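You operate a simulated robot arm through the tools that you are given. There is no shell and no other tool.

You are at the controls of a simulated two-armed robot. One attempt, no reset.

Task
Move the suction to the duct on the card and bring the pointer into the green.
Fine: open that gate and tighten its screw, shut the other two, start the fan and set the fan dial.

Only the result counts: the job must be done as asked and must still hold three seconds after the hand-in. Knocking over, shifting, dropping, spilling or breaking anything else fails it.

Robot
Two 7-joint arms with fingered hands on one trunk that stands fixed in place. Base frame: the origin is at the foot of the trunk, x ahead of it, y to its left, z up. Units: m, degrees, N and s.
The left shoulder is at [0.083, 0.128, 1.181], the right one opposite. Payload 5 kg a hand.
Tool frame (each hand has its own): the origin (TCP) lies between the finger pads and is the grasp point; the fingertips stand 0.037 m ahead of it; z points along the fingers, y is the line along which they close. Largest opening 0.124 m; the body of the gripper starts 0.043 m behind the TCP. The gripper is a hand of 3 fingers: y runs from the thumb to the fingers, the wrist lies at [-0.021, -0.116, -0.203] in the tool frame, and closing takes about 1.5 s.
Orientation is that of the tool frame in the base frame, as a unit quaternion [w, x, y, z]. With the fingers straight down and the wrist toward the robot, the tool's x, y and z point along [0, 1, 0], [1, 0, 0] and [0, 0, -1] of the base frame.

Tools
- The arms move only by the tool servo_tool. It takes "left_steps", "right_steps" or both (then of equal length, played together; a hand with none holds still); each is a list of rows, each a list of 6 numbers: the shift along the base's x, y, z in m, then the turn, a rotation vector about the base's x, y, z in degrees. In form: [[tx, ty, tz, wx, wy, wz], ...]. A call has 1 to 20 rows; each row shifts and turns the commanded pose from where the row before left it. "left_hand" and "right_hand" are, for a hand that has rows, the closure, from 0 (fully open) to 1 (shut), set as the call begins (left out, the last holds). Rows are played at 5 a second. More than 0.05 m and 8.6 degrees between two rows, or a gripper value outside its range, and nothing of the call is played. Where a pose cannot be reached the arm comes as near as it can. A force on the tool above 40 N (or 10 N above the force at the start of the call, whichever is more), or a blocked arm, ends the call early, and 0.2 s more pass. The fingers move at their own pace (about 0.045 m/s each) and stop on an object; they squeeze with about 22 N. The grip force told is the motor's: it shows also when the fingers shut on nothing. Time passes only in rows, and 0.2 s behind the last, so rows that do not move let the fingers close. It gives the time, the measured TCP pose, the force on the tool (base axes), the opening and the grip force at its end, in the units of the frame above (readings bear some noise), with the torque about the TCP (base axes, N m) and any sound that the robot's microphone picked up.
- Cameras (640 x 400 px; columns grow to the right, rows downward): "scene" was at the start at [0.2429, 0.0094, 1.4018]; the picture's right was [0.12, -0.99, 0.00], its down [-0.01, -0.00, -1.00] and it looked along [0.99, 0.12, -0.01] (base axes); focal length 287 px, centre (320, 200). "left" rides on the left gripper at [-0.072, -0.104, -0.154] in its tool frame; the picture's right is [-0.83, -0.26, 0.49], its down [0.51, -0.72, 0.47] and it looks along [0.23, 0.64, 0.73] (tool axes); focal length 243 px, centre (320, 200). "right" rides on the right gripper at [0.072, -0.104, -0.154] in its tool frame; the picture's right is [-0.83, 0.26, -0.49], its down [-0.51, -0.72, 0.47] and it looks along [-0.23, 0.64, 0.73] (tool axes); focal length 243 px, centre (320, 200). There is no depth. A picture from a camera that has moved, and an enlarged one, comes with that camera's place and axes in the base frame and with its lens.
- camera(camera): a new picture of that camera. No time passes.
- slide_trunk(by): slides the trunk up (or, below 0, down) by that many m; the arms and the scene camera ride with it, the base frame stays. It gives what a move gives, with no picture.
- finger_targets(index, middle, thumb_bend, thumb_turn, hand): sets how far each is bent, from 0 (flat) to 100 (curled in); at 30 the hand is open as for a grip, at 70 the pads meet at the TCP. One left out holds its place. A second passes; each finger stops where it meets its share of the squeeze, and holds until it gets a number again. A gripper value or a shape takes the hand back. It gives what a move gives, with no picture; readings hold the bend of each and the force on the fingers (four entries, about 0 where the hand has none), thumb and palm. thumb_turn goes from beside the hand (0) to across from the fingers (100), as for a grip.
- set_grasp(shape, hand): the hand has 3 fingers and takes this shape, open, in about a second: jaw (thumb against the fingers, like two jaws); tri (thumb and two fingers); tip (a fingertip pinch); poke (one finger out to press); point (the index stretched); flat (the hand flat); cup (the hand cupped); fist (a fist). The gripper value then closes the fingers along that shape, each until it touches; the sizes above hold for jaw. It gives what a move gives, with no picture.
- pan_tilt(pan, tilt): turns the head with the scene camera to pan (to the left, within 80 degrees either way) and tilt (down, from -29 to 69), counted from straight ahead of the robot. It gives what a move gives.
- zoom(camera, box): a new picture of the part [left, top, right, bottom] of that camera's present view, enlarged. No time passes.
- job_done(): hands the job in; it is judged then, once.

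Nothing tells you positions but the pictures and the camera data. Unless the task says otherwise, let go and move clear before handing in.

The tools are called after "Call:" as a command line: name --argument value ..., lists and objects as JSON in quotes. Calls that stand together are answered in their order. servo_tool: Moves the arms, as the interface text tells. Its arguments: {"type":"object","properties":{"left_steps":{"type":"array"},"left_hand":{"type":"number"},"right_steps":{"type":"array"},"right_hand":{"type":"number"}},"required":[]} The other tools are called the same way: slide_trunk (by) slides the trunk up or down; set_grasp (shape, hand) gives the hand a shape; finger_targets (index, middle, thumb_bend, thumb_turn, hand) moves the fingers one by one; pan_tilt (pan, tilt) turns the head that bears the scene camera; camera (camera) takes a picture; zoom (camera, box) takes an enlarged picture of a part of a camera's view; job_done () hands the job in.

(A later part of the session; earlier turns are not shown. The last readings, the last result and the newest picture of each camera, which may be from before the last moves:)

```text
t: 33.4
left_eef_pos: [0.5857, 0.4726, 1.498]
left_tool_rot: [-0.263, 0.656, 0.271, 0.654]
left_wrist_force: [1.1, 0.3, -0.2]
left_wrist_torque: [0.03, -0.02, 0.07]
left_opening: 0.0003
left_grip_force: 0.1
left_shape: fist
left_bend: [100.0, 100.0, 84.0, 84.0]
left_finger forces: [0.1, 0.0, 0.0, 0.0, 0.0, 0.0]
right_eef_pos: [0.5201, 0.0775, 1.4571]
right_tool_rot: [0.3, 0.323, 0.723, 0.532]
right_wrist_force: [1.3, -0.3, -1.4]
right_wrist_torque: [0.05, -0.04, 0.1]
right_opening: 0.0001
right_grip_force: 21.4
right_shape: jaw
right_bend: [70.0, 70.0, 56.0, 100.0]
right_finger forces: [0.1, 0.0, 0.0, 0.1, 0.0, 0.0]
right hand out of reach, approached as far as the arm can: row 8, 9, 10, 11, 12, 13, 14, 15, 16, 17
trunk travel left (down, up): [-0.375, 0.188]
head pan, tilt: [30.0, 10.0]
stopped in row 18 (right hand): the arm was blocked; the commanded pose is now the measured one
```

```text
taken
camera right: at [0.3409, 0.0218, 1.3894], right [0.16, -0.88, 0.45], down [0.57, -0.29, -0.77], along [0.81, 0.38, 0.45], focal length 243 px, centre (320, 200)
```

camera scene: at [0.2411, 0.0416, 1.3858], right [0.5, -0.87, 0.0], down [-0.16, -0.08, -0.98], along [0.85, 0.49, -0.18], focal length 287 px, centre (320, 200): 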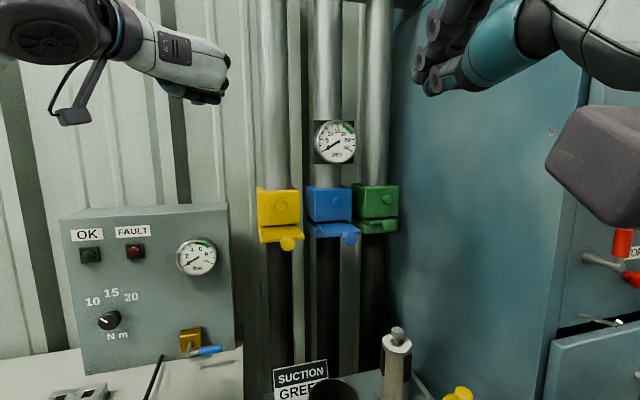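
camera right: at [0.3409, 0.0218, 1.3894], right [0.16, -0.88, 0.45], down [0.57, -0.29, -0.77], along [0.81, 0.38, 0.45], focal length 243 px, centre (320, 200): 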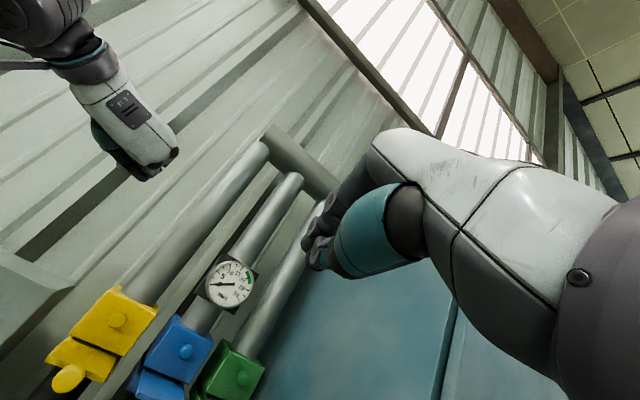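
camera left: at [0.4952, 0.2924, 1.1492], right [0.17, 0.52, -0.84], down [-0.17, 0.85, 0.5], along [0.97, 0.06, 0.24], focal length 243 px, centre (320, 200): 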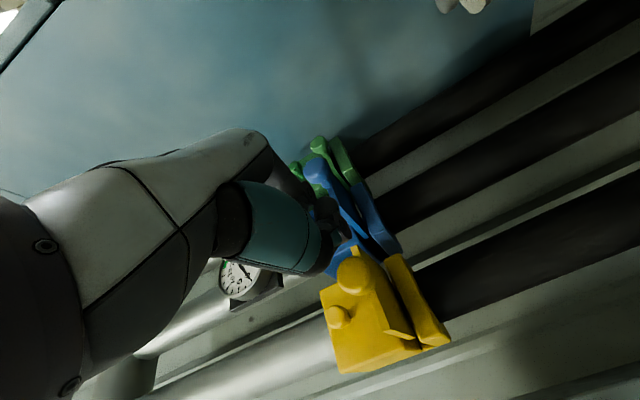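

The right hand now points at yaw ~37°, near the head; I'll move it forward and down in front of the yellow gate, which should unfold the arm.

Call:
servo_tool --right_steps '[[0.015, 0.01, -0.01, 0, 0, 0], [0.015, 0.015, -0.015, 0, 0, 0], [0.01, 0.02, -0.02, 0, 0, 0], [0.01, 0.02, -0.02, 0, 0, 0], [0.008, 0.02, -0.02, 0, 0, 0], [0.008, 0.02, -0.02, 0, 0, 0], [0.005, 0.02, -0.02, 0, 0, 0], [0.005, 0.02, -0.02, 0, 0, 0], [0.002, 0.02, -0.02, 0, 0, 0], [0.002, 0.02, -0.02, 0, 0, 0]]'

Call:
camera --camera "scene"

Call:
camera --camera "right"

```text
t: 35.5
left_eef_pos: [0.5782, 0.475, 1.4992]
left_tool_rot: [-0.262, 0.654, 0.272, 0.655]
left_wrist_force: [0.7, 0.3, 0.5]
left_wrist_torque: [0.01, 0.0, 0.01]
left_opening: 0.0
left_grip_force: 0.0
left_shape: fist
left_bend: [100.0, 100.0, 84.0, 84.0]
left_finger forces: [0.1, 0.1, 0.0, 0.0, 0.0, 0.0]
right_eef_pos: [0.5644, 0.0854, 1.4416]
right_tool_rot: [0.299, 0.32, 0.73, 0.525]
right_wrist_force: [-0.6, 0.7, -0.9]
right_wrist_torque: [0.0, 0.03, 0.0]
right_opening: 0.0
right_grip_force: 22.3
right_shape: jaw
right_bend: [70.0, 70.0, 56.0, 100.0]
right_finger forces: [0.0, 0.0, 0.0, 0.0, 0.0, 0.0]
right hand out of reach, approached as far as the arm can: row 2, 3, 4, 5, 6, 7, 8, 9, 10
trunk travel left (down, up): [-0.375, 0.188]
head pan, tilt: [30.0, 10.0]
```

```text
taken
camera scene: at [0.2341, 0.0444, 1.3869], right [0.5, -0.87, 0.0], down [-0.15, -0.09, -0.98], along [0.85, 0.49, -0.17], focal length 287 px, centre (320, 200)
```

scene: 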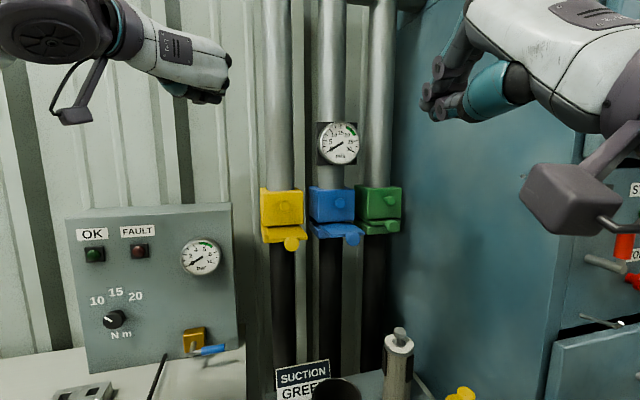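

```text
taken
camera right: at [0.3857, 0.0251, 1.3757], right [0.17, -0.87, 0.47], down [0.57, -0.3, -0.77], along [0.81, 0.4, 0.44], focal length 243 px, centre (320, 200)
```

right: 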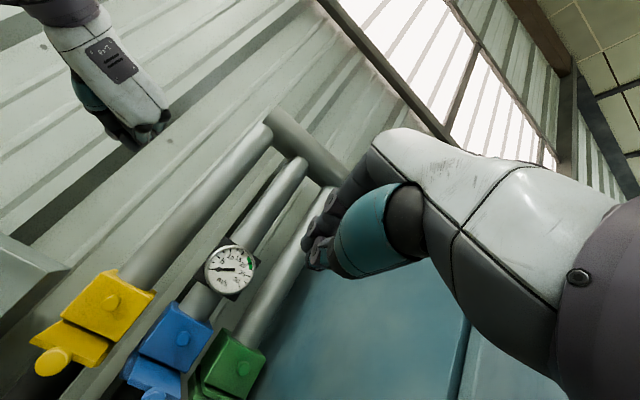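

The right arm reports reach limits here too. Let me look at how the arm itself is posed to understand which joint is limiting.

Call:
pan_tilt --pan -35 --tilt 25

Call:
camera --camera "scene"

Call:
camera --camera "left"

```text
t: 36.9
left_eef_pos: [0.5784, 0.4753, 1.5011]
left_tool_rot: [-0.262, 0.654, 0.272, 0.655]
left_wrist_force: [-0.2, 0.1, 0.2]
left_wrist_torque: [0.02, -0.02, 0.0]
left_opening: 0.0
left_grip_force: 0.0
left_shape: fist
left_bend: [100.0, 100.0, 84.0, 84.0]
left_finger forces: [0.0, 0.0, 0.1, 0.0, 0.0, 0.0]
right_eef_pos: [0.5641, 0.0841, 1.4423]
right_tool_rot: [0.297, 0.318, 0.731, 0.525]
right_wrist_force: [0.6, 0.4, 0.3]
right_wrist_torque: [-0.03, 0.02, 0.0]
right_opening: 0.0
right_grip_force: 22.4
right_shape: jaw
right_bend: [70.0, 70.0, 56.0, 100.0]
right_finger forces: [0.1, 0.0, 0.0, 0.1, 0.1, 0.0]
trunk travel left (down, up): [-0.375, 0.188]
head pan, tilt: [-35.0, 25.0]
```

```text
taken
camera scene: at [0.2287, -0.0547, 1.3626], right [-0.57, -0.82, 0.0], down [-0.35, 0.24, -0.91], along [0.74, -0.52, -0.42], focal length 287 px, centre (320, 200)
```

scene: 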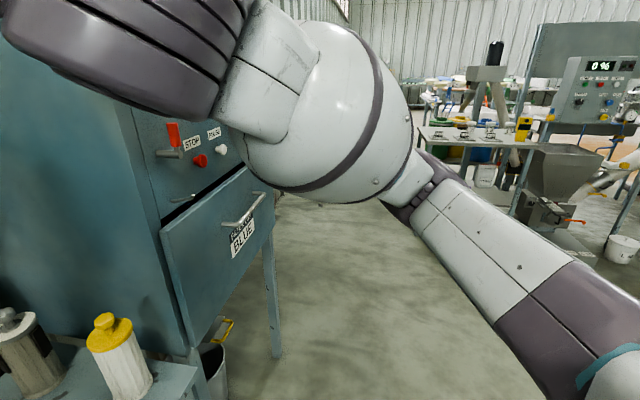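

```text
taken
camera left: at [0.3965, 0.4427, 1.4271], right [0.17, 0.52, -0.84], down [-0.17, 0.85, 0.5], along [0.97, 0.06, 0.24], focal length 243 px, centre (320, 200)
```

left: 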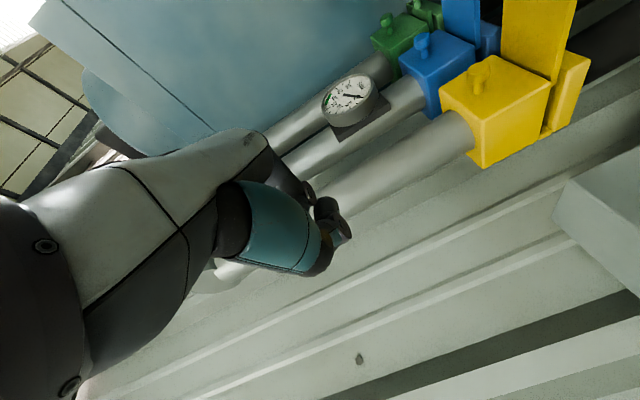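

The right arm is over-folded here, so I'll bring it back to its own side for the panel, and use the left arm with a fist for the gates, where it was reachable.

Call:
servo_tool --right_steps '[[0.0, -0.03, 0, 0, 0, -7.3], [0, -0.035, 0, 0, 0, -7.3], [0, -0.035, 0, 0, 0, -7.3], [0, -0.035, 0, 0, 0, -7.3], [0, -0.035, 0, 0, 0, -7.3], [0, -0.035, 0, 0, 0, 0], [0, -0.035, 0, 0, 0, 0]]'

Call:
pan_tilt --pan 30 --tilt 10

Call:
camera --camera "scene"

```text
t: 38.5
left_eef_pos: [0.5825, 0.473, 1.4984]
left_tool_rot: [-0.263, 0.656, 0.27, 0.654]
left_wrist_force: [0.5, 0.0, 0.1]
left_wrist_torque: [0.04, -0.02, 0.08]
left_opening: 0.0
left_grip_force: 0.1
left_shape: fist
left_bend: [100.0, 100.0, 84.0, 84.0]
left_finger forces: [0.1, 0.0, 0.0, 0.1, 0.1, 0.1]
right_eef_pos: [0.5811, -0.1508, 1.4683]
right_tool_rot: [0.452, 0.532, 0.587, 0.41]
right_wrist_force: [0.0, 0.1, -0.5]
right_wrist_torque: [0.0, -0.04, 0.04]
right_opening: 0.0
right_grip_force: 22.2
right_shape: jaw
right_bend: [70.0, 70.0, 56.0, 100.0]
right_finger forces: [0.0, 0.0, 0.0, 0.0, 0.1, 0.1]
right hand out of reach, approached as far as the arm can: row 1, 2, 3, 4, 5, 6, 7
trunk travel left (down, up): [-0.375, 0.188]
head pan, tilt: [-35.0, 25.0]
```

```text
t: 39.9
left_eef_pos: [0.5771, 0.4763, 1.5006]
left_tool_rot: [-0.262, 0.654, 0.272, 0.656]
left_wrist_force: [0.6, 1.0, -0.8]
left_wrist_torque: [0.01, -0.02, -0.03]
left_opening: 0.0002
left_grip_force: 0.1
left_shape: fist
left_bend: [100.0, 100.0, 84.0, 84.0]
left_finger forces: [0.0, 0.0, 0.0, 0.0, 0.0, 0.0]
right_eef_pos: [0.5745, -0.1464, 1.4699]
right_tool_rot: [0.453, 0.531, 0.587, 0.41]
right_wrist_force: [0.2, 1.0, -0.9]
right_wrist_torque: [0.02, -0.03, 0.03]
right_opening: 0.0002
right_grip_force: 22.1
right_shape: jaw
right_bend: [70.0, 70.0, 56.0, 100.0]
right_finger forces: [0.0, 0.1, 0.1, 0.1, 0.0, 0.1]
trunk travel left (down, up): [-0.375, 0.188]
head pan, tilt: [30.0, 10.0]
```

```text
taken
camera scene: at [0.2334, 0.0449, 1.387], right [0.5, -0.87, 0.0], down [-0.15, -0.09, -0.98], along [0.85, 0.49, -0.17], focal length 287 px, centre (320, 200)
```

scene: 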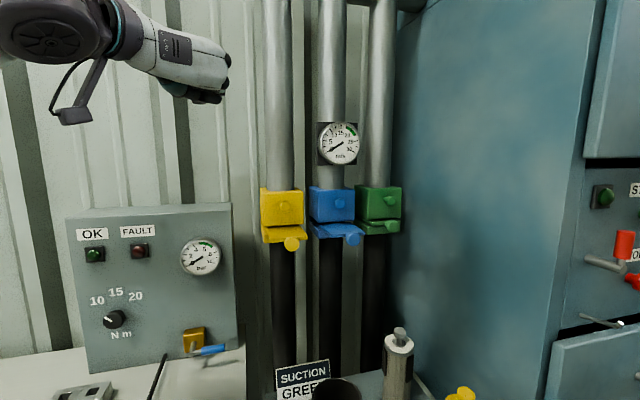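

Now back with the left fist: I'll bring it over the yellow gate and come down in front of the yellow knob, watching for contact.

Call:
servo_tool --left_steps '[[0.015, -0.03, -0.02, 0, 0, 0], [0.015, -0.03, -0.02, 0, 0, 0], [0.015, -0.03, -0.02, 0, 0, 0], [0.015, -0.024, -0.02, 0, 0, 0], [0.014, -0.024, -0.02, 0, 0, 0], [0, 0, -0.03, 0, 0, 0], [0, 0, -0.03, 0, 0, 0], [0, 0, -0.03, 0, 0, 0], [0, 0, -0.03, 0, 0, 0], [0, 0, -0.03, 0, 0, 0]]'

Call:
camera --camera "left"

Call:
zoom --camera "scene" --box '[224, 150, 416, 270]'

```text
t: 42.1
left_eef_pos: [0.6548, 0.3364, 1.2498]
left_tool_rot: [-0.262, 0.654, 0.272, 0.655]
left_wrist_force: [0.2, -0.3, 0.0]
left_wrist_torque: [0.01, -0.04, -0.01]
left_opening: 0.0002
left_grip_force: 0.1
left_shape: fist
left_bend: [100.0, 100.0, 84.0, 84.0]
left_finger forces: [0.1, 0.0, 0.1, 0.0, 0.0, 0.0]
right_eef_pos: [0.5771, -0.1477, 1.4693]
right_tool_rot: [0.453, 0.531, 0.588, 0.409]
right_wrist_force: [1.1, 0.1, -0.7]
right_wrist_torque: [0.01, 0.01, -0.03]
right_opening: 0.0
right_grip_force: 22.5
right_shape: jaw
right_bend: [70.0, 70.0, 56.0, 100.0]
right_finger forces: [0.1, 0.0, 0.0, 0.0, 0.1, 0.1]
trunk travel left (down, up): [-0.375, 0.188]
head pan, tilt: [30.0, 10.0]
```

```text
taken
camera left: at [0.4726, 0.3046, 1.176], right [0.17, 0.52, -0.84], down [-0.17, 0.85, 0.5], along [0.97, 0.06, 0.24], focal length 243 px, centre (320, 200)
```

left: 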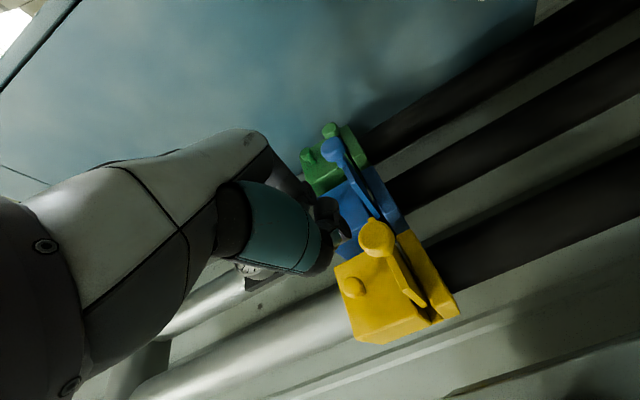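

```text
3.33 times, centred on (320, 210) of scene
camera zoom: at [0.235, 0.0449, 1.3867], right [0.5, -0.87, 0.0], down [-0.15, -0.09, -0.98], along [0.85, 0.49, -0.17], focal length 955 px, centre (320, 167)
```

zoom: 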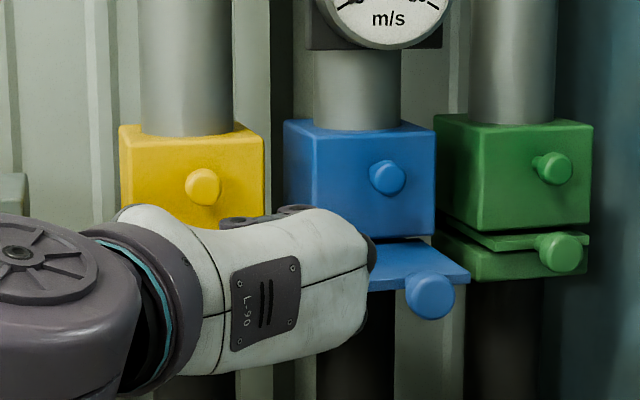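

The fist is at N≈0.70 right above the yellow knob level and reachable. Lower it to knob height and then push inward in small steps.

Call:
servo_tool --left_steps '[[0, 0, -0.02, 0, 0, 0], [0, 0, -0.02, 0, 0, 0], [0, 0, -0.012, 0, 0, 0]]'

Call:
camera --camera "left"

Call:
zoom --camera "scene" --box '[224, 150, 416, 270]'

```text
t: 42.9
left_eef_pos: [0.6549, 0.338, 1.1987]
left_tool_rot: [-0.262, 0.654, 0.273, 0.655]
left_wrist_force: [0.1, -0.2, 0.0]
left_wrist_torque: [-0.02, 0.0, 0.0]
left_opening: 0.0
left_grip_force: 0.1
left_shape: fist
left_bend: [100.0, 100.0, 84.0, 84.0]
left_finger forces: [0.0, 0.0, 0.0, 0.1, 0.0, 0.0]
left hand out of reach, approached as far as the arm can: row 3
right_eef_pos: [0.5752, -0.1491, 1.4709]
right_tool_rot: [0.453, 0.531, 0.587, 0.41]
right_wrist_force: [-0.4, 0.0, -0.5]
right_wrist_torque: [0.02, 0.01, 0.01]
right_opening: 0.0001
right_grip_force: 21.8
right_shape: jaw
right_bend: [70.0, 70.0, 56.0, 100.0]
right_finger forces: [0.0, 0.0, 0.0, 0.0, 0.1, 0.1]
trunk travel left (down, up): [-0.375, 0.188]
head pan, tilt: [30.0, 10.0]
```

```text
taken
camera left: at [0.4737, 0.3054, 1.1253], right [0.17, 0.52, -0.84], down [-0.17, 0.85, 0.5], along [0.97, 0.06, 0.24], focal length 243 px, centre (320, 200)
```

left: 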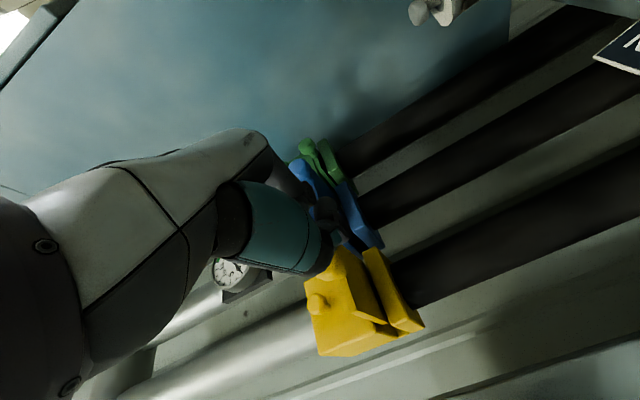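

```text
3.33 times, centred on (320, 210) of scene
camera zoom: at [0.2335, 0.0441, 1.387], right [0.5, -0.87, 0.0], down [-0.15, -0.09, -0.98], along [0.85, 0.49, -0.17], focal length 955 px, centre (320, 167)
```

zoom: 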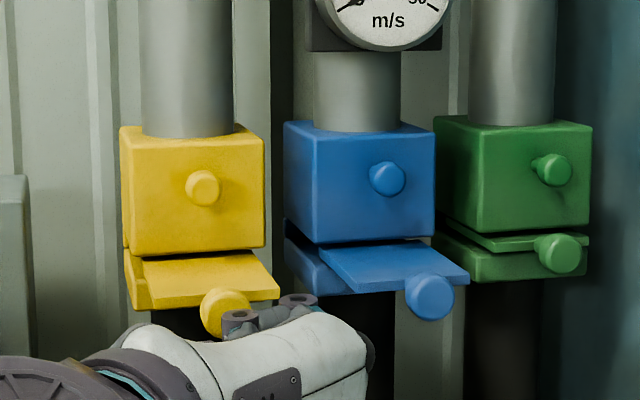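

The fist is in front of the yellow knob. Push inward along the gate direction in 1 cm steps.

Call:
servo_tool --left_steps '[[0.007, 0.007, 0, 0, 0, 0], [0.007, 0.007, 0, 0, 0, 0], [0.007, 0.007, 0, 0, 0, 0], [0.007, 0.007, 0, 0, 0, 0], [0, 0, 0, 0, 0, 0]]'

Call:
zoom --camera "scene" --box '[224, 150, 416, 270]'

```text
t: 44.1
left_eef_pos: [0.6844, 0.3659, 1.1996]
left_tool_rot: [-0.262, 0.654, 0.272, 0.656]
left_wrist_force: [-0.4, 0.9, -1.0]
left_wrist_torque: [-0.02, 0.03, 0.0]
left_opening: 0.0
left_grip_force: 0.1
left_shape: fist
left_bend: [100.0, 100.0, 84.0, 84.0]
left_finger forces: [0.0, 0.0, 0.0, 0.0, 0.1, 0.0]
right_eef_pos: [0.5743, -0.1481, 1.4712]
right_tool_rot: [0.453, 0.531, 0.587, 0.411]
right_wrist_force: [-0.7, 0.1, -0.5]
right_wrist_torque: [0.02, 0.04, 0.02]
right_opening: 0.0002
right_grip_force: 21.6
right_shape: jaw
right_bend: [70.0, 70.0, 56.0, 100.0]
right_finger forces: [0.0, 0.0, 0.0, 0.0, 0.1, 0.0]
trunk travel left (down, up): [-0.375, 0.188]
head pan, tilt: [30.0, 10.0]
```

```text
3.33 times, centred on (320, 210) of scene
camera zoom: at [0.2337, 0.0443, 1.387], right [0.5, -0.87, 0.0], down [-0.15, -0.09, -0.98], along [0.85, 0.49, -0.17], focal length 955 px, centre (320, 167)
```

zoom: 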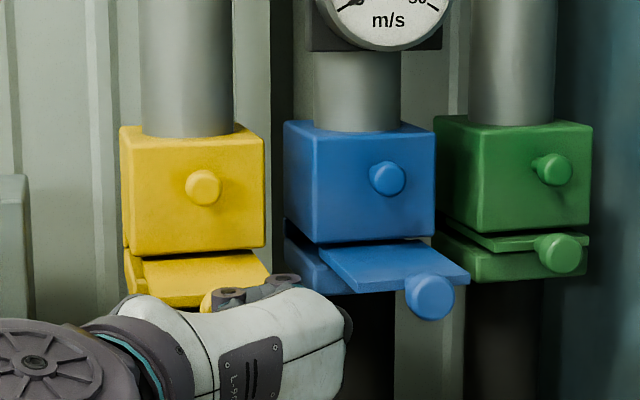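

No contact force yet at N≈0.743; continue pushing.

Call:
servo_tool --left_steps '[[0.005, 0.005, 0, 0, 0, 0], [0.005, 0.005, 0, 0, 0, 0], [0.005, 0.005, 0, 0, 0, 0], [0.005, 0.005, 0, 0, 0, 0], [0, 0, 0, 0, 0, 0]]'

Call:
zoom --camera "scene" --box '[224, 150, 416, 270]'

Call:
camera --camera "left"

```text
t: 45.3
left_eef_pos: [0.7054, 0.3857, 1.1997]
left_tool_rot: [-0.263, 0.654, 0.272, 0.655]
left_wrist_force: [-0.4, -1.0, 1.1]
left_wrist_torque: [-0.01, -0.01, 0.01]
left_opening: 0.0
left_grip_force: 0.2
left_shape: fist
left_bend: [100.0, 100.0, 84.0, 84.0]
left_finger forces: [0.0, 0.7, 0.0, 0.1, 0.0, 0.1]
right_eef_pos: [0.5752, -0.149, 1.4704]
right_tool_rot: [0.453, 0.531, 0.587, 0.41]
right_wrist_force: [1.2, -0.5, -0.2]
right_wrist_torque: [0.02, -0.02, 0.0]
right_opening: 0.0001
right_grip_force: 22.3
right_shape: jaw
right_bend: [70.0, 70.0, 56.0, 100.0]
right_finger forces: [0.0, 0.1, 0.0, 0.0, 0.1, 0.0]
trunk travel left (down, up): [-0.375, 0.188]
head pan, tilt: [30.0, 10.0]
```

```text
3.33 times, centred on (320, 210) of scene
camera zoom: at [0.2337, 0.0444, 1.387], right [0.5, -0.87, 0.0], down [-0.15, -0.09, -0.98], along [0.85, 0.49, -0.17], focal length 955 px, centre (320, 167)
```

zoom: 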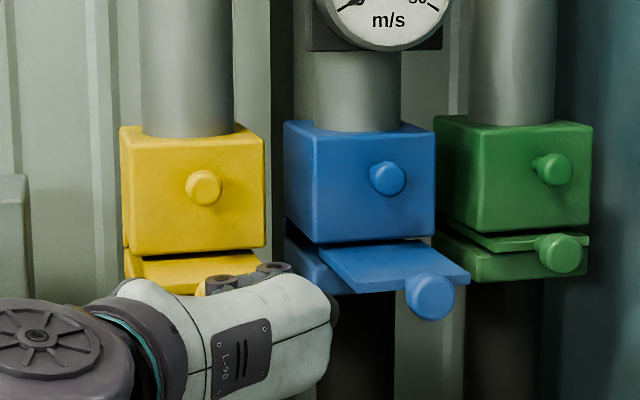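

```text
taken
camera left: at [0.5229, 0.353, 1.125], right [0.17, 0.52, -0.84], down [-0.17, 0.85, 0.5], along [0.97, 0.06, 0.24], focal length 243 px, centre (320, 200)
```

left: 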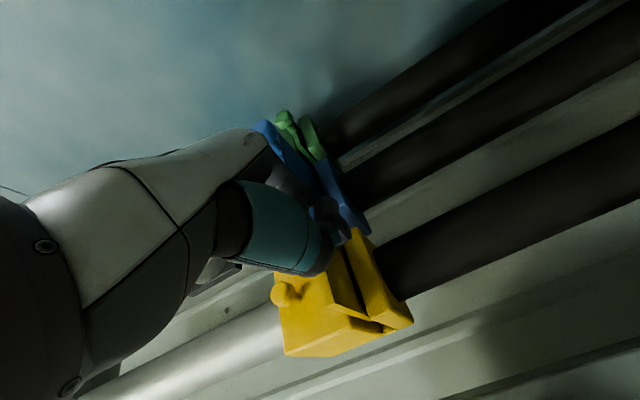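

The yellow slide is moving in with light force. Continue pushing until it stops.

Call:
servo_tool --left_steps '[[0.005, 0.005, 0, 0, 0, 0], [0.005, 0.005, 0, 0, 0, 0], [0.005, 0.005, 0, 0, 0, 0], [0.005, 0.005, 0, 0, 0, 0], [0, 0, 0, 0, 0, 0]]'

Call:
zoom --camera "scene" --box '[224, 150, 416, 270]'

```text
t: 46.5
left_eef_pos: [0.7236, 0.4059, 1.1997]
left_tool_rot: [-0.262, 0.654, 0.272, 0.655]
left_wrist_force: [-0.2, -0.4, 0.1]
left_wrist_torque: [0.04, 0.01, 0.0]
left_opening: 0.0
left_grip_force: 0.1
left_shape: fist
left_bend: [100.0, 100.0, 84.0, 84.0]
left_finger forces: [0.0, 0.8, 0.0, 0.1, 0.0, 0.0]
right_eef_pos: [0.576, -0.1478, 1.4705]
right_tool_rot: [0.453, 0.531, 0.587, 0.41]
right_wrist_force: [1.1, -0.4, 0.6]
right_wrist_torque: [0.01, 0.04, 0.0]
right_opening: 0.0
right_grip_force: 22.0
right_shape: jaw
right_bend: [70.0, 70.0, 56.0, 100.0]
right_finger forces: [0.0, 0.1, 0.0, 0.0, 0.1, 0.0]
trunk travel left (down, up): [-0.375, 0.188]
head pan, tilt: [30.0, 10.0]
```

```text
3.33 times, centred on (320, 210) of scene
camera zoom: at [0.2337, 0.0444, 1.387], right [0.5, -0.87, 0.0], down [-0.15, -0.09, -0.98], along [0.85, 0.49, -0.17], focal length 955 px, centre (320, 167)
```

zoom: 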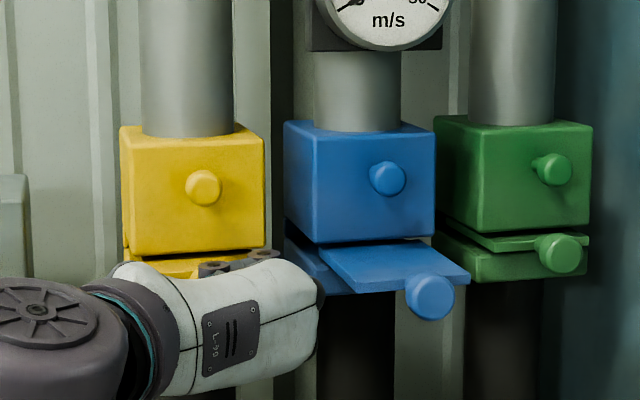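

Call:
servo_tool --left_steps '[[0.004, 0.004, 0, 0, 0, 0], [0.004, 0.004, 0, 0, 0, 0], [0.004, 0.004, 0, 0, 0, 0], [0.003, 0.003, 0, 0, 0, 0], [0, 0, 0, 0, 0, 0]]'

Call:
zoom --camera "scene" --box '[224, 150, 416, 270]'

```text
t: 47.7
left_eef_pos: [0.7376, 0.4173, 1.2008]
left_tool_rot: [-0.261, 0.654, 0.27, 0.656]
left_wrist_force: [-6.7, -17.3, 1.0]
left_wrist_torque: [0.15, -0.04, 0.06]
left_opening: 0.0001
left_grip_force: 0.0
left_shape: fist
left_bend: [100.0, 100.0, 84.0, 84.0]
left_finger forces: [0.0, 17.3, 0.1, 0.0, 0.0, 0.0]
right_eef_pos: [0.5743, -0.1508, 1.4709]
right_tool_rot: [0.453, 0.531, 0.587, 0.411]
right_wrist_force: [-0.9, -0.7, -0.5]
right_wrist_torque: [0.0, 0.02, -0.01]
right_opening: 0.0
right_grip_force: 21.8
right_shape: jaw
right_bend: [70.0, 70.0, 56.0, 100.0]
right_finger forces: [0.0, 0.0, 0.0, 0.1, 0.1, 0.1]
trunk travel left (down, up): [-0.375, 0.188]
head pan, tilt: [30.0, 10.0]
```

```text
3.33 times, centred on (320, 210) of scene
camera zoom: at [0.2325, 0.0417, 1.3873], right [0.5, -0.87, 0.0], down [-0.15, -0.08, -0.99], along [0.85, 0.49, -0.17], focal length 955 px, centre (320, 167)
```

zoom: 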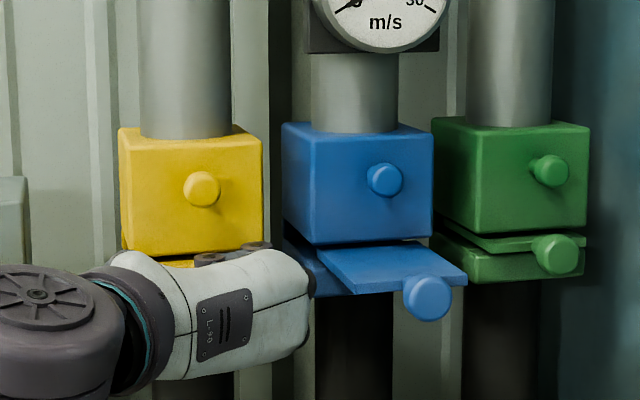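

The yellow slide hit its stop at ~18 N, so it is shut. Back off and line up the fist in front of the blue knob.

Call:
servo_tool --left_steps '[[-0.019, -0.019, 0, 0, 0, 0], [-0.019, -0.019, 0, 0, 0, 0], [-0.019, -0.019, 0, 0, 0, 0], [-0.019, -0.019, 0, 0, 0, 0], [0.023, -0.023, 0, 0, 0, 0], [0.023, -0.023, 0, 0, 0, 0], [0.023, -0.023, 0, 0, 0, 0], [0.02, -0.02, 0, 0, 0, 0], [0, 0, 0, 0, 0, 0]]'

Call:
zoom --camera "scene" --box '[224, 150, 416, 270]'

Call:
camera --camera "left"

```text
t: 49.7
left_eef_pos: [0.7527, 0.2579, 1.2004]
left_tool_rot: [-0.261, 0.654, 0.272, 0.656]
left_wrist_force: [0.4, 1.0, 0.4]
left_wrist_torque: [0.01, 0.0, -0.04]
left_opening: 0.0
left_grip_force: 0.1
left_shape: fist
left_bend: [100.0, 100.0, 84.0, 84.0]
left_finger forces: [0.1, 0.1, 0.1, 0.1, 0.1, 0.0]
right_eef_pos: [0.5737, -0.1473, 1.4729]
right_tool_rot: [0.454, 0.531, 0.587, 0.41]
right_wrist_force: [0.8, 0.9, -0.4]
right_wrist_torque: [-0.02, 0.02, -0.03]
right_opening: 0.0
right_grip_force: 22.2
right_shape: jaw
right_bend: [70.0, 70.0, 56.0, 100.0]
right_finger forces: [0.0, 0.0, 0.0, 0.0, 0.0, 0.1]
trunk travel left (down, up): [-0.375, 0.188]
head pan, tilt: [30.0, 10.0]
```

```text
3.33 times, centred on (320, 210) of scene
camera zoom: at [0.2328, 0.0456, 1.3871], right [0.5, -0.87, 0.0], down [-0.15, -0.09, -0.98], along [0.85, 0.49, -0.17], focal length 955 px, centre (320, 167)
```

zoom: 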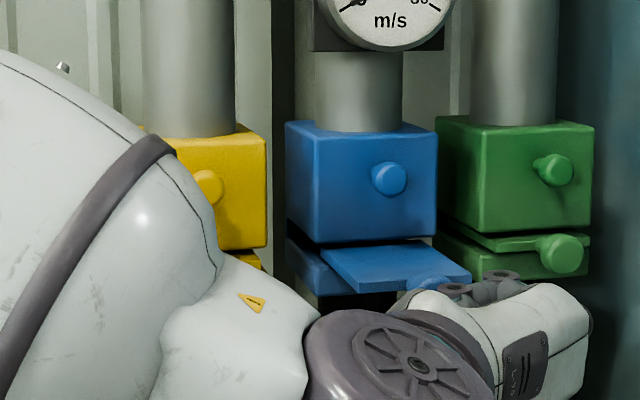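

```text
taken
camera left: at [0.57, 0.2247, 1.1268], right [0.18, 0.52, -0.84], down [-0.17, 0.85, 0.49], along [0.97, 0.06, 0.24], focal length 243 px, centre (320, 200)
```

left: 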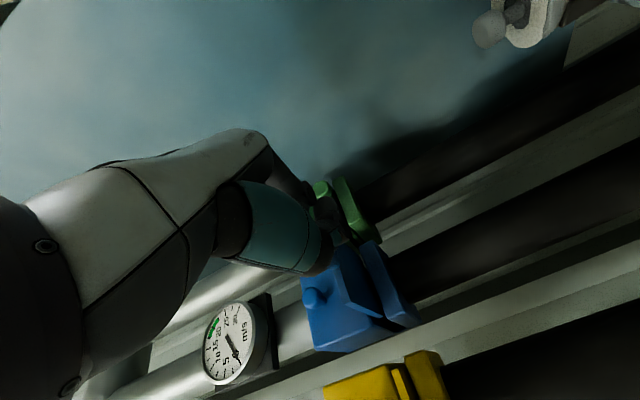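

The fist is in front of the blue knob, same offset as before. Push in.

Call:
servo_tool --left_steps '[[0.006, 0.006, 0, 0, 0, 0], [0.006, 0.006, 0, 0, 0, 0], [0.006, 0.006, 0, 0, 0, 0], [0.006, 0.006, 0, 0, 0, 0], [0.006, 0.006, 0, 0, 0, 0], [0.006, 0.006, 0, 0, 0, 0], [0.005, 0.005, 0, 0, 0, 0], [0.005, 0.005, 0, 0, 0, 0], [0.005, 0.005, 0, 0, 0, 0], [0.005, 0.005, 0, 0, 0, 0], [0, 0, 0, 0, 0, 0]]'

Call:
zoom --camera "scene" --box '[224, 150, 416, 270]'

```text
t: 52.1
left_eef_pos: [0.8076, 0.3138, 1.1973]
left_tool_rot: [-0.263, 0.654, 0.273, 0.655]
left_wrist_force: [-1.0, -1.0, 0.6]
left_wrist_torque: [-0.03, 0.01, -0.04]
left_opening: 0.0001
left_grip_force: 0.1
left_shape: fist
left_bend: [100.0, 100.0, 84.0, 84.0]
left_finger forces: [0.1, 0.8, 0.0, 0.1, 0.1, 0.0]
right_eef_pos: [0.5755, -0.1489, 1.4713]
right_tool_rot: [0.453, 0.531, 0.587, 0.41]
right_wrist_force: [-0.1, 0.3, 0.4]
right_wrist_torque: [0.01, 0.02, -0.01]
right_opening: 0.0002
right_grip_force: 22.4
right_shape: jaw
right_bend: [70.0, 70.0, 56.0, 100.0]
right_finger forces: [0.0, 0.0, 0.0, 0.0, 0.1, 0.1]
trunk travel left (down, up): [-0.375, 0.188]
head pan, tilt: [30.0, 10.0]
```

```text
3.33 times, centred on (320, 210) of scene
camera zoom: at [0.2337, 0.0444, 1.387], right [0.5, -0.87, 0.0], down [-0.15, -0.09, -0.98], along [0.85, 0.49, -0.17], focal length 955 px, centre (320, 167)
```

zoom: 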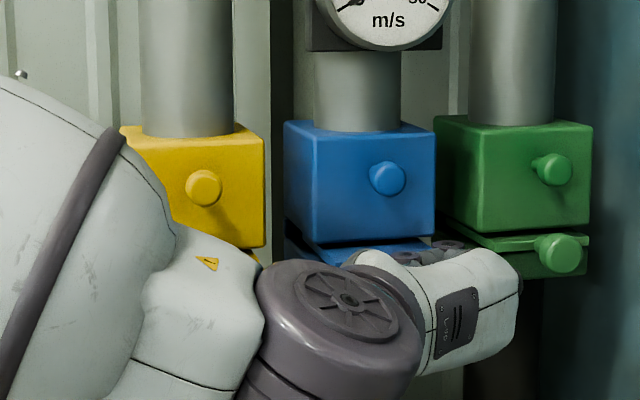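

Call:
servo_tool --left_steps '[[0.004, 0.004, 0, 0, 0, 0], [0.004, 0.004, 0, 0, 0, 0], [0.004, 0.004, 0, 0, 0, 0], [0.003, 0.003, 0, 0, 0, 0], [0, 0, 0, 0, 0, 0]]'

Call:
zoom --camera "scene" --box '[224, 150, 416, 270]'

```text
t: 53.3
left_eef_pos: [0.8233, 0.3265, 1.1992]
left_tool_rot: [-0.262, 0.654, 0.272, 0.655]
left_wrist_force: [-0.9, -1.0, 0.8]
left_wrist_torque: [0.01, -0.03, -0.01]
left_opening: 0.0
left_grip_force: 0.0
left_shape: fist
left_bend: [100.0, 100.0, 84.0, 84.0]
left_finger forces: [0.1, 1.3, 0.0, 0.0, 0.0, 0.0]
right_eef_pos: [0.5752, -0.1486, 1.4713]
right_tool_rot: [0.453, 0.532, 0.586, 0.41]
right_wrist_force: [0.1, 0.2, 0.6]
right_wrist_torque: [0.02, 0.01, 0.0]
right_opening: 0.0
right_grip_force: 22.6
right_shape: jaw
right_bend: [70.0, 70.0, 56.0, 100.0]
right_finger forces: [0.1, 0.0, 0.0, 0.0, 0.1, 0.0]
trunk travel left (down, up): [-0.375, 0.188]
head pan, tilt: [30.0, 10.0]
```

```text
3.33 times, centred on (320, 210) of scene
camera zoom: at [0.2336, 0.0444, 1.387], right [0.5, -0.87, 0.0], down [-0.15, -0.09, -0.98], along [0.85, 0.49, -0.17], focal length 955 px, centre (320, 167)
```

zoom: 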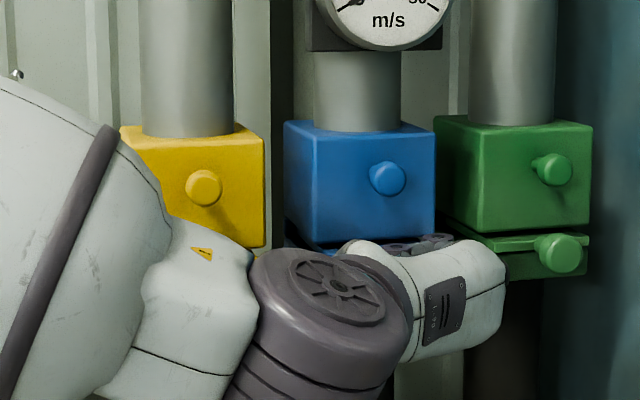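

Call:
servo_tool --left_steps '[[0.002, 0.002, 0, 0, 0, 0], [0.002, 0.002, 0, 0, 0, 0], [0.002, 0.002, 0, 0, 0, 0], [0.002, 0.002, 0, 0, 0, 0], [0, 0, 0, 0, 0, 0]]'

```text
t: 54.5
left_eef_pos: [0.8287, 0.327, 1.2021]
left_tool_rot: [-0.263, 0.654, 0.269, 0.656]
left_wrist_force: [-19.8, -33.9, -4.4]
left_wrist_torque: [0.2, -0.08, 0.07]
left_opening: 0.0
left_grip_force: 0.1
left_shape: fist
left_bend: [100.0, 100.0, 85.0, 84.0]
left_finger forces: [9.3, 29.4, 0.0, 0.0, 8.2, 0.0]
right_eef_pos: [0.5727, -0.1552, 1.471]
right_tool_rot: [0.453, 0.533, 0.585, 0.411]
right_wrist_force: [1.2, 0.2, 0.2]
right_wrist_torque: [0.04, -0.02, -0.03]
right_opening: 0.0
right_grip_force: 21.9
right_shape: jaw
right_bend: [70.0, 70.0, 56.0, 100.0]
right_finger forces: [0.0, 0.1, 0.0, 0.0, 0.0, 0.0]
trunk travel left (down, up): [-0.375, 0.188]
head pan, tilt: [30.0, 10.0]
```

Blue also reached its stop. Back off and raise the hand to check both slides.

Call:
servo_tool --left_steps '[[-0.018, -0.018, 0, 0, 0, 0], [-0.018, -0.018, 0, 0, 0, 0], [-0.018, -0.018, 0, 0, 0, 0], [-0.018, -0.018, 0, 0, 0, 0], [-0.02, 0.02, -0.03, 0, 0, 0], [-0.02, 0.02, -0.03, 0, 0, 0], [-0.01, 0.02, -0.03, 0, 0, 0]]'

Call:
zoom --camera "scene" --box '[224, 150, 416, 270]'

```text
t: 56.1
left_eef_pos: [0.7091, 0.3242, 1.1089]
left_tool_rot: [-0.261, 0.654, 0.271, 0.656]
left_wrist_force: [0.1, 0.4, -0.1]
left_wrist_torque: [0.02, 0.02, 0.0]
left_opening: 0.0
left_grip_force: 0.0
left_shape: fist
left_bend: [100.0, 100.0, 84.0, 84.0]
left_finger forces: [0.0, 0.1, 0.0, 0.0, 0.0, 0.0]
right_eef_pos: [0.5753, -0.1482, 1.4706]
right_tool_rot: [0.454, 0.531, 0.586, 0.41]
right_wrist_force: [0.6, 0.3, 0.3]
right_wrist_torque: [0.02, 0.01, -0.03]
right_opening: 0.0
right_grip_force: 21.5
right_shape: jaw
right_bend: [70.0, 70.0, 56.0, 100.0]
right_finger forces: [0.0, 0.1, 0.1, 0.0, 0.0, 0.0]
trunk travel left (down, up): [-0.375, 0.188]
head pan, tilt: [30.0, 10.0]
```

```text
3.33 times, centred on (320, 210) of scene
camera zoom: at [0.2341, 0.0453, 1.3869], right [0.5, -0.87, 0.0], down [-0.15, -0.09, -0.98], along [0.85, 0.49, -0.17], focal length 955 px, centre (320, 167)
```

zoom: 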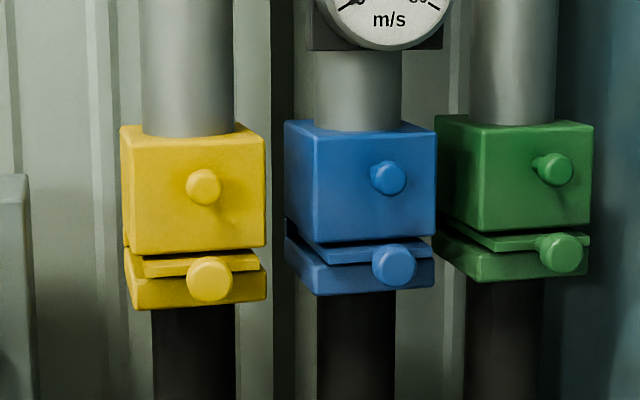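

All three slides now sit flush (shut). Next I'll open the jaw partway, yaw and roll the left hand for cabinet clearance, and line up with the green slide knob at about (0.92,0.235,1.20).

Call:
set_grasp --hand "left" --shape "jaw"

Call:
servo_tool --left_steps '[[0.003, -0.031, 0.01, 0, 0, -6.25], [0.003, -0.031, 0.01, 0, 0, -6.25], [0.003, -0.031, 0.01, 0, 0, -6.25], [0.003, -0.031, 0.01, 0, 0, -6.25], [0.01, 0, 0.0125, -7.07, -2.49, 0], [0.01, 0, 0.0125, -7.07, -2.49, 0], [0.01, 0, 0.0125, -7.07, -2.49, 0], [0.01, 0, 0.0125, -7.07, -2.49, 0], [0, 0, 0, 0, 0, 0]]' --left_hand 0.35

Call:
camera --camera "scene"

Call:
camera --camera "left"

```text
t: 57.0
left_eef_pos: [0.7078, 0.3231, 1.1099]
left_tool_rot: [-0.262, 0.654, 0.272, 0.655]
left_wrist_force: [-0.1, -0.6, -0.2]
left_wrist_torque: [-0.03, 0.0, -0.02]
left_opening: 0.1236
left_grip_force: 0.0
left_shape: jaw
left_bend: [30.0, 30.0, 30.0, 97.0]
left_finger forces: [0.0, 0.0, 0.0, 0.0, 0.1, 0.0]
right_eef_pos: [0.5753, -0.1486, 1.4702]
right_tool_rot: [0.453, 0.531, 0.587, 0.41]
right_wrist_force: [0.5, -0.4, 1.1]
right_wrist_torque: [-0.02, -0.02, 0.0]
right_opening: 0.0
right_grip_force: 21.9
right_shape: jaw
right_bend: [70.0, 70.0, 56.0, 100.0]
right_finger forces: [0.0, 0.0, 0.0, 0.0, 0.0, 0.1]
trunk travel left (down, up): [-0.375, 0.188]
head pan, tilt: [30.0, 10.0]
```

```text
t: 59.0
left_eef_pos: [0.7629, 0.1982, 1.1997]
left_tool_rot: [0.072, 0.642, 0.299, 0.702]
left_wrist_force: [-0.7, 0.0, 0.0]
left_wrist_torque: [-0.03, -0.03, -0.03]
left_opening: 0.081
left_grip_force: 0.0
left_shape: jaw
left_bend: [28.0, 39.0, 62.0, 100.0]
left_finger forces: [0.0, 0.0, 0.0, 0.0, 0.0, 0.0]
right_eef_pos: [0.5754, -0.1478, 1.4717]
right_tool_rot: [0.453, 0.531, 0.587, 0.41]
right_wrist_force: [-0.1, 0.5, 0.1]
right_wrist_torque: [0.03, 0.01, -0.01]
right_opening: 0.0002
right_grip_force: 22.1
right_shape: jaw
right_bend: [70.0, 70.0, 56.0, 100.0]
right_finger forces: [0.0, 0.0, 0.0, 0.0, 0.0, 0.0]
trunk travel left (down, up): [-0.375, 0.188]
head pan, tilt: [30.0, 10.0]
```

```text
taken
camera scene: at [0.2334, 0.0444, 1.387], right [0.5, -0.87, 0.0], down [-0.15, -0.09, -0.98], along [0.85, 0.49, -0.17], focal length 287 px, centre (320, 200)
```

scene: 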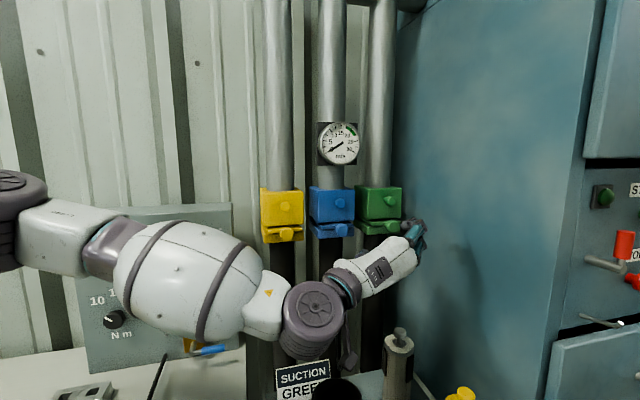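

```text
taken
camera left: at [0.5994, 0.1993, 1.0838], right [0.53, -0.03, -0.85], down [0.15, 0.99, 0.06], along [0.83, -0.17, 0.53], focal length 243 px, centre (320, 200)
```

left: 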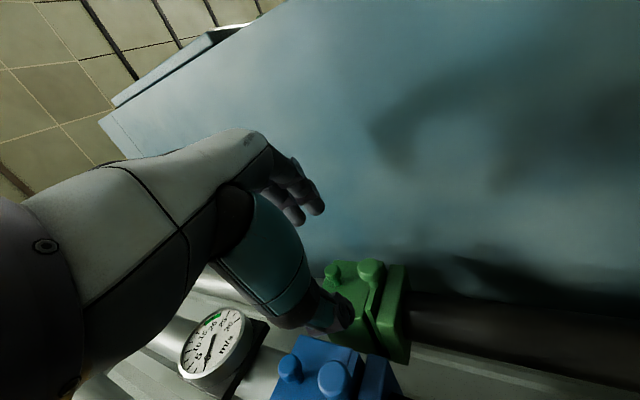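

The hand is well posed (z along yaw 19°, fingers upper-right, thumb lower-left). I'll shift sideways a little and advance along the finger direction, stopping ~3 cm short to check alignment.

Call:
servo_tool --left_steps '[[0, -0.017, 0, 0, 0, 0], [0.0145, 0.005, 0, 0, 0, 0], [0.0145, 0.005, 0, 0, 0, 0], [0.0145, 0.005, 0, 0, 0, 0], [0.0145, 0.005, 0, 0, 0, 0], [0.0145, 0.005, 0, 0, 0, 0], [0.0145, 0.005, 0, 0, 0, 0], [0.0145, 0.005, 0, 0, 0, 0], [0.0145, 0.005, 0, 0, 0, 0], [0, 0, 0, 0, 0, 0]]'

Call:
zoom --camera "scene" --box '[320, 160, 480, 260]'

Call:
camera --camera "left"

```text
t: 61.2
left_eef_pos: [0.8767, 0.2225, 1.2004]
left_tool_rot: [0.072, 0.642, 0.299, 0.702]
left_wrist_force: [-0.1, -0.1, 0.1]
left_wrist_torque: [0.02, 0.02, 0.03]
left_opening: 0.0808
left_grip_force: 0.0
left_shape: jaw
left_bend: [28.0, 39.0, 62.0, 100.0]
left_finger forces: [0.0, 0.0, 0.0, 0.1, 0.0, 0.0]
right_eef_pos: [0.5754, -0.148, 1.4696]
right_tool_rot: [0.453, 0.53, 0.587, 0.411]
right_wrist_force: [-1.0, 0.4, 0.4]
right_wrist_torque: [-0.02, -0.03, -0.01]
right_opening: 0.0002
right_grip_force: 21.5
right_shape: jaw
right_bend: [70.0, 70.0, 56.0, 100.0]
right_finger forces: [0.1, 0.1, 0.0, 0.1, 0.0, 0.0]
trunk travel left (down, up): [-0.375, 0.188]
head pan, tilt: [30.0, 10.0]
```

```text
4.00 times, centred on (400, 210) of scene
camera zoom: at [0.2335, 0.0446, 1.387], right [0.5, -0.87, 0.0], down [-0.15, -0.09, -0.98], along [0.85, 0.49, -0.17], focal length 1146 px, centre (0, 160)
```

zoom: 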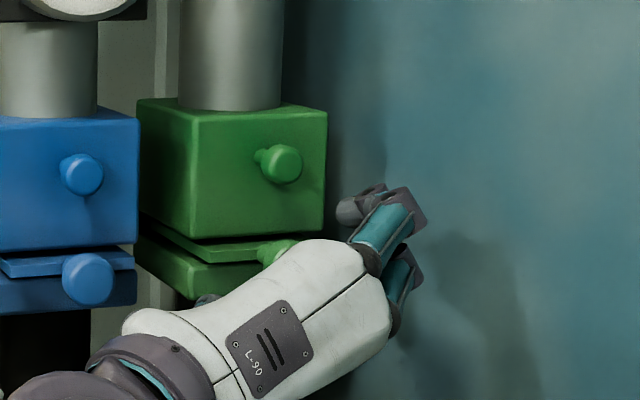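

```text
taken
camera left: at [0.7144, 0.2222, 1.0844], right [0.53, -0.03, -0.85], down [0.16, 0.99, 0.07], along [0.83, -0.17, 0.53], focal length 243 px, centre (320, 200)
```

left: 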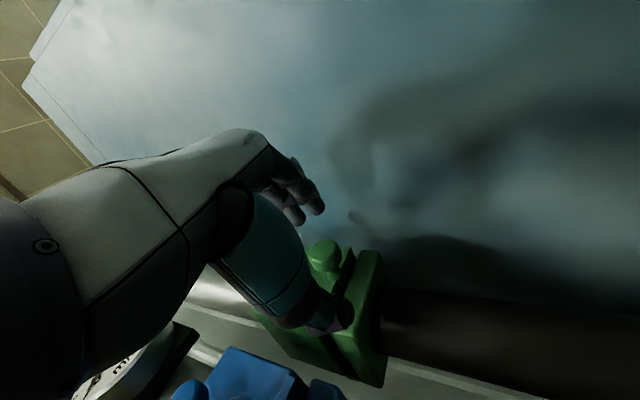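

The knob sits centered between thumb and fingers. Advance the last 3 cm and close.

Call:
servo_tool --left_steps '[[0.0105, 0.003, -0.0005, 0, 0, 0], [0.0105, 0.003, -0.0005, 0, 0, 0], [0.0105, 0.003, 0, 0, 0, 0], [0, 0, 0, 0, 0, 0]]'

Call:
servo_tool --left_steps '[[0, 0, 0, 0, 0, 0], [0, 0, 0, 0, 0, 0], [0, 0, 0, 0, 0, 0], [0, 0, 0, 0, 0, 0], [0, 0, 0, 0, 0, 0], [0, 0, 0, 0, 0, 0], [0, 0, 0, 0, 0, 0], [0, 0, 0, 0, 0, 0]]' --left_hand 1

Call:
zoom --camera "scene" --box '[320, 160, 480, 260]'

Call:
camera --camera "left"

```text
t: 62.0
left_eef_pos: [0.9016, 0.2221, 1.1959]
left_tool_rot: [0.074, 0.646, 0.294, 0.7]
left_wrist_force: [-26.1, -12.6, 0.6]
left_wrist_torque: [-0.13, 0.4, 1.41]
left_opening: 0.0788
left_grip_force: 0.1
left_shape: jaw
left_bend: [28.0, 39.0, 63.0, 100.0]
left_finger forces: [0.0, 0.0, 0.0, 0.0, 27.3, 0.0]
right_eef_pos: [0.5737, -0.149, 1.4699]
right_tool_rot: [0.453, 0.531, 0.587, 0.41]
right_wrist_force: [1.1, 0.4, -0.5]
right_wrist_torque: [0.05, -0.06, -0.01]
right_opening: 0.0
right_grip_force: 21.6
right_shape: jaw
right_bend: [70.0, 70.0, 56.0, 100.0]
right_finger forces: [0.0, 0.0, 0.1, 0.1, 0.0, 0.0]
trunk travel left (down, up): [-0.375, 0.188]
head pan, tilt: [30.0, 10.0]
stopped in row 3 (left hand): the force on the tool passed its limit at 45 N (the readings are from after the stop); the commanded pose is now the measured one
```

```text
t: 63.8
left_eef_pos: [0.9043, 0.2234, 1.1991]
left_tool_rot: [0.072, 0.643, 0.297, 0.702]
left_wrist_force: [16.2, -14.0, 19.0]
left_wrist_torque: [0.08, -0.27, -0.32]
left_opening: 0.0121
left_grip_force: 21.6
left_shape: jaw
left_bend: [70.0, 70.0, 77.0, 100.0]
left_finger forces: [18.3, 10.5, 0.0, 0.0, 9.8, 0.0]
right_eef_pos: [0.5761, -0.1518, 1.4706]
right_tool_rot: [0.452, 0.532, 0.586, 0.411]
right_wrist_force: [1.0, 0.2, -0.4]
right_wrist_torque: [-0.02, 0.01, 0.01]
right_opening: 0.0001
right_grip_force: 22.0
right_shape: jaw
right_bend: [70.0, 70.0, 56.0, 100.0]
right_finger forces: [0.0, 0.1, 0.1, 0.0, 0.1, 0.0]
trunk travel left (down, up): [-0.375, 0.188]
head pan, tilt: [30.0, 10.0]
```

```text
4.00 times, centred on (400, 210) of scene
camera zoom: at [0.234, 0.0414, 1.3871], right [0.5, -0.87, 0.0], down [-0.15, -0.08, -0.98], along [0.85, 0.49, -0.17], focal length 1146 px, centre (0, 160)
```

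zoom: 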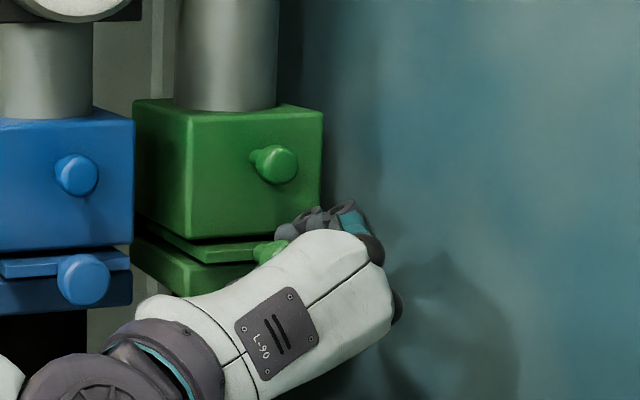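

```text
taken
camera left: at [0.7411, 0.2244, 1.0841], right [0.53, -0.03, -0.85], down [0.16, 0.98, 0.07], along [0.83, -0.17, 0.52], focal length 243 px, centre (320, 200)
```

left: 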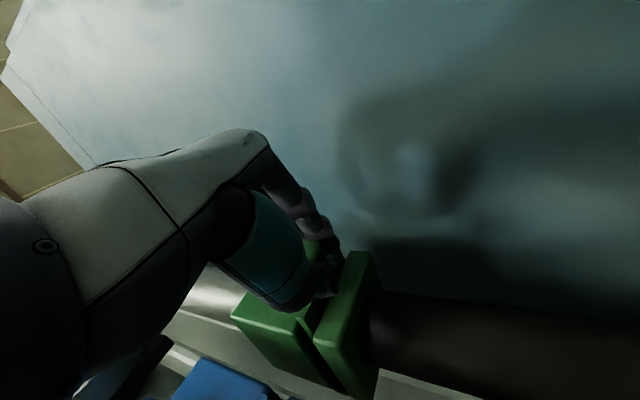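

The fingers closed on something 12 mm wide (likely the knob's stem). Pull gently outward and watch whether the slide follows.

Call:
servo_tool --left_steps '[[-0.004, -0.004, 0, 0, 0, 0], [-0.004, -0.004, 0, 0, 0, 0], [-0.004, -0.004, 0, 0, 0, 0], [-0.004, -0.004, 0, 0, 0, 0], [0, 0, 0, 0, 0, 0]]'

Call:
zoom --camera "scene" --box '[320, 160, 480, 260]'

Call:
camera --camera "left"

```text
t: 65.0
left_eef_pos: [0.8862, 0.2064, 1.1972]
left_tool_rot: [0.072, 0.644, 0.295, 0.702]
left_wrist_force: [16.5, -15.2, 19.1]
left_wrist_torque: [0.14, -0.31, -0.32]
left_opening: 0.0109
left_grip_force: 22.2
left_shape: jaw
left_bend: [70.0, 70.0, 77.0, 100.0]
left_finger forces: [18.1, 12.3, 0.1, 0.0, 8.9, 0.1]
right_eef_pos: [0.575, -0.1507, 1.4714]
right_tool_rot: [0.453, 0.533, 0.586, 0.409]
right_wrist_force: [-0.2, -0.1, -0.7]
right_wrist_torque: [0.05, 0.05, -0.02]
right_opening: 0.0
right_grip_force: 22.1
right_shape: jaw
right_bend: [70.0, 70.0, 56.0, 100.0]
right_finger forces: [0.0, 0.1, 0.0, 0.0, 0.0, 0.0]
trunk travel left (down, up): [-0.375, 0.188]
head pan, tilt: [30.0, 10.0]
```

```text
4.00 times, centred on (400, 210) of scene
camera zoom: at [0.2338, 0.0415, 1.3871], right [0.5, -0.87, 0.0], down [-0.15, -0.08, -0.98], along [0.85, 0.49, -0.17], focal length 1146 px, centre (0, 160)
```

zoom: 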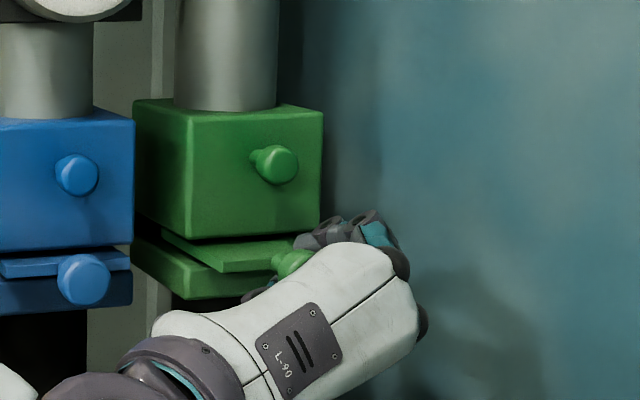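

```text
taken
camera left: at [0.7242, 0.2086, 1.0828], right [0.53, -0.03, -0.85], down [0.16, 0.98, 0.07], along [0.83, -0.18, 0.52], focal length 243 px, centre (320, 200)
```

left: 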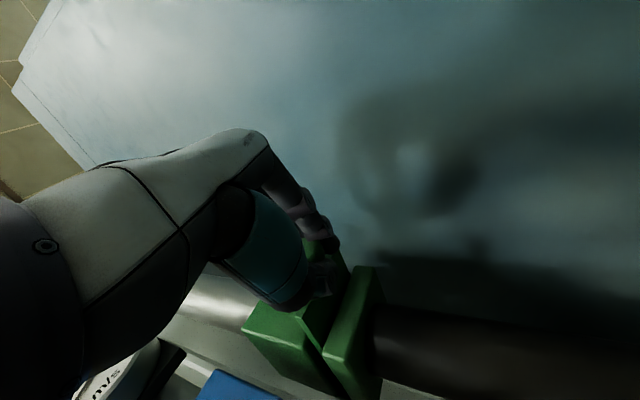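

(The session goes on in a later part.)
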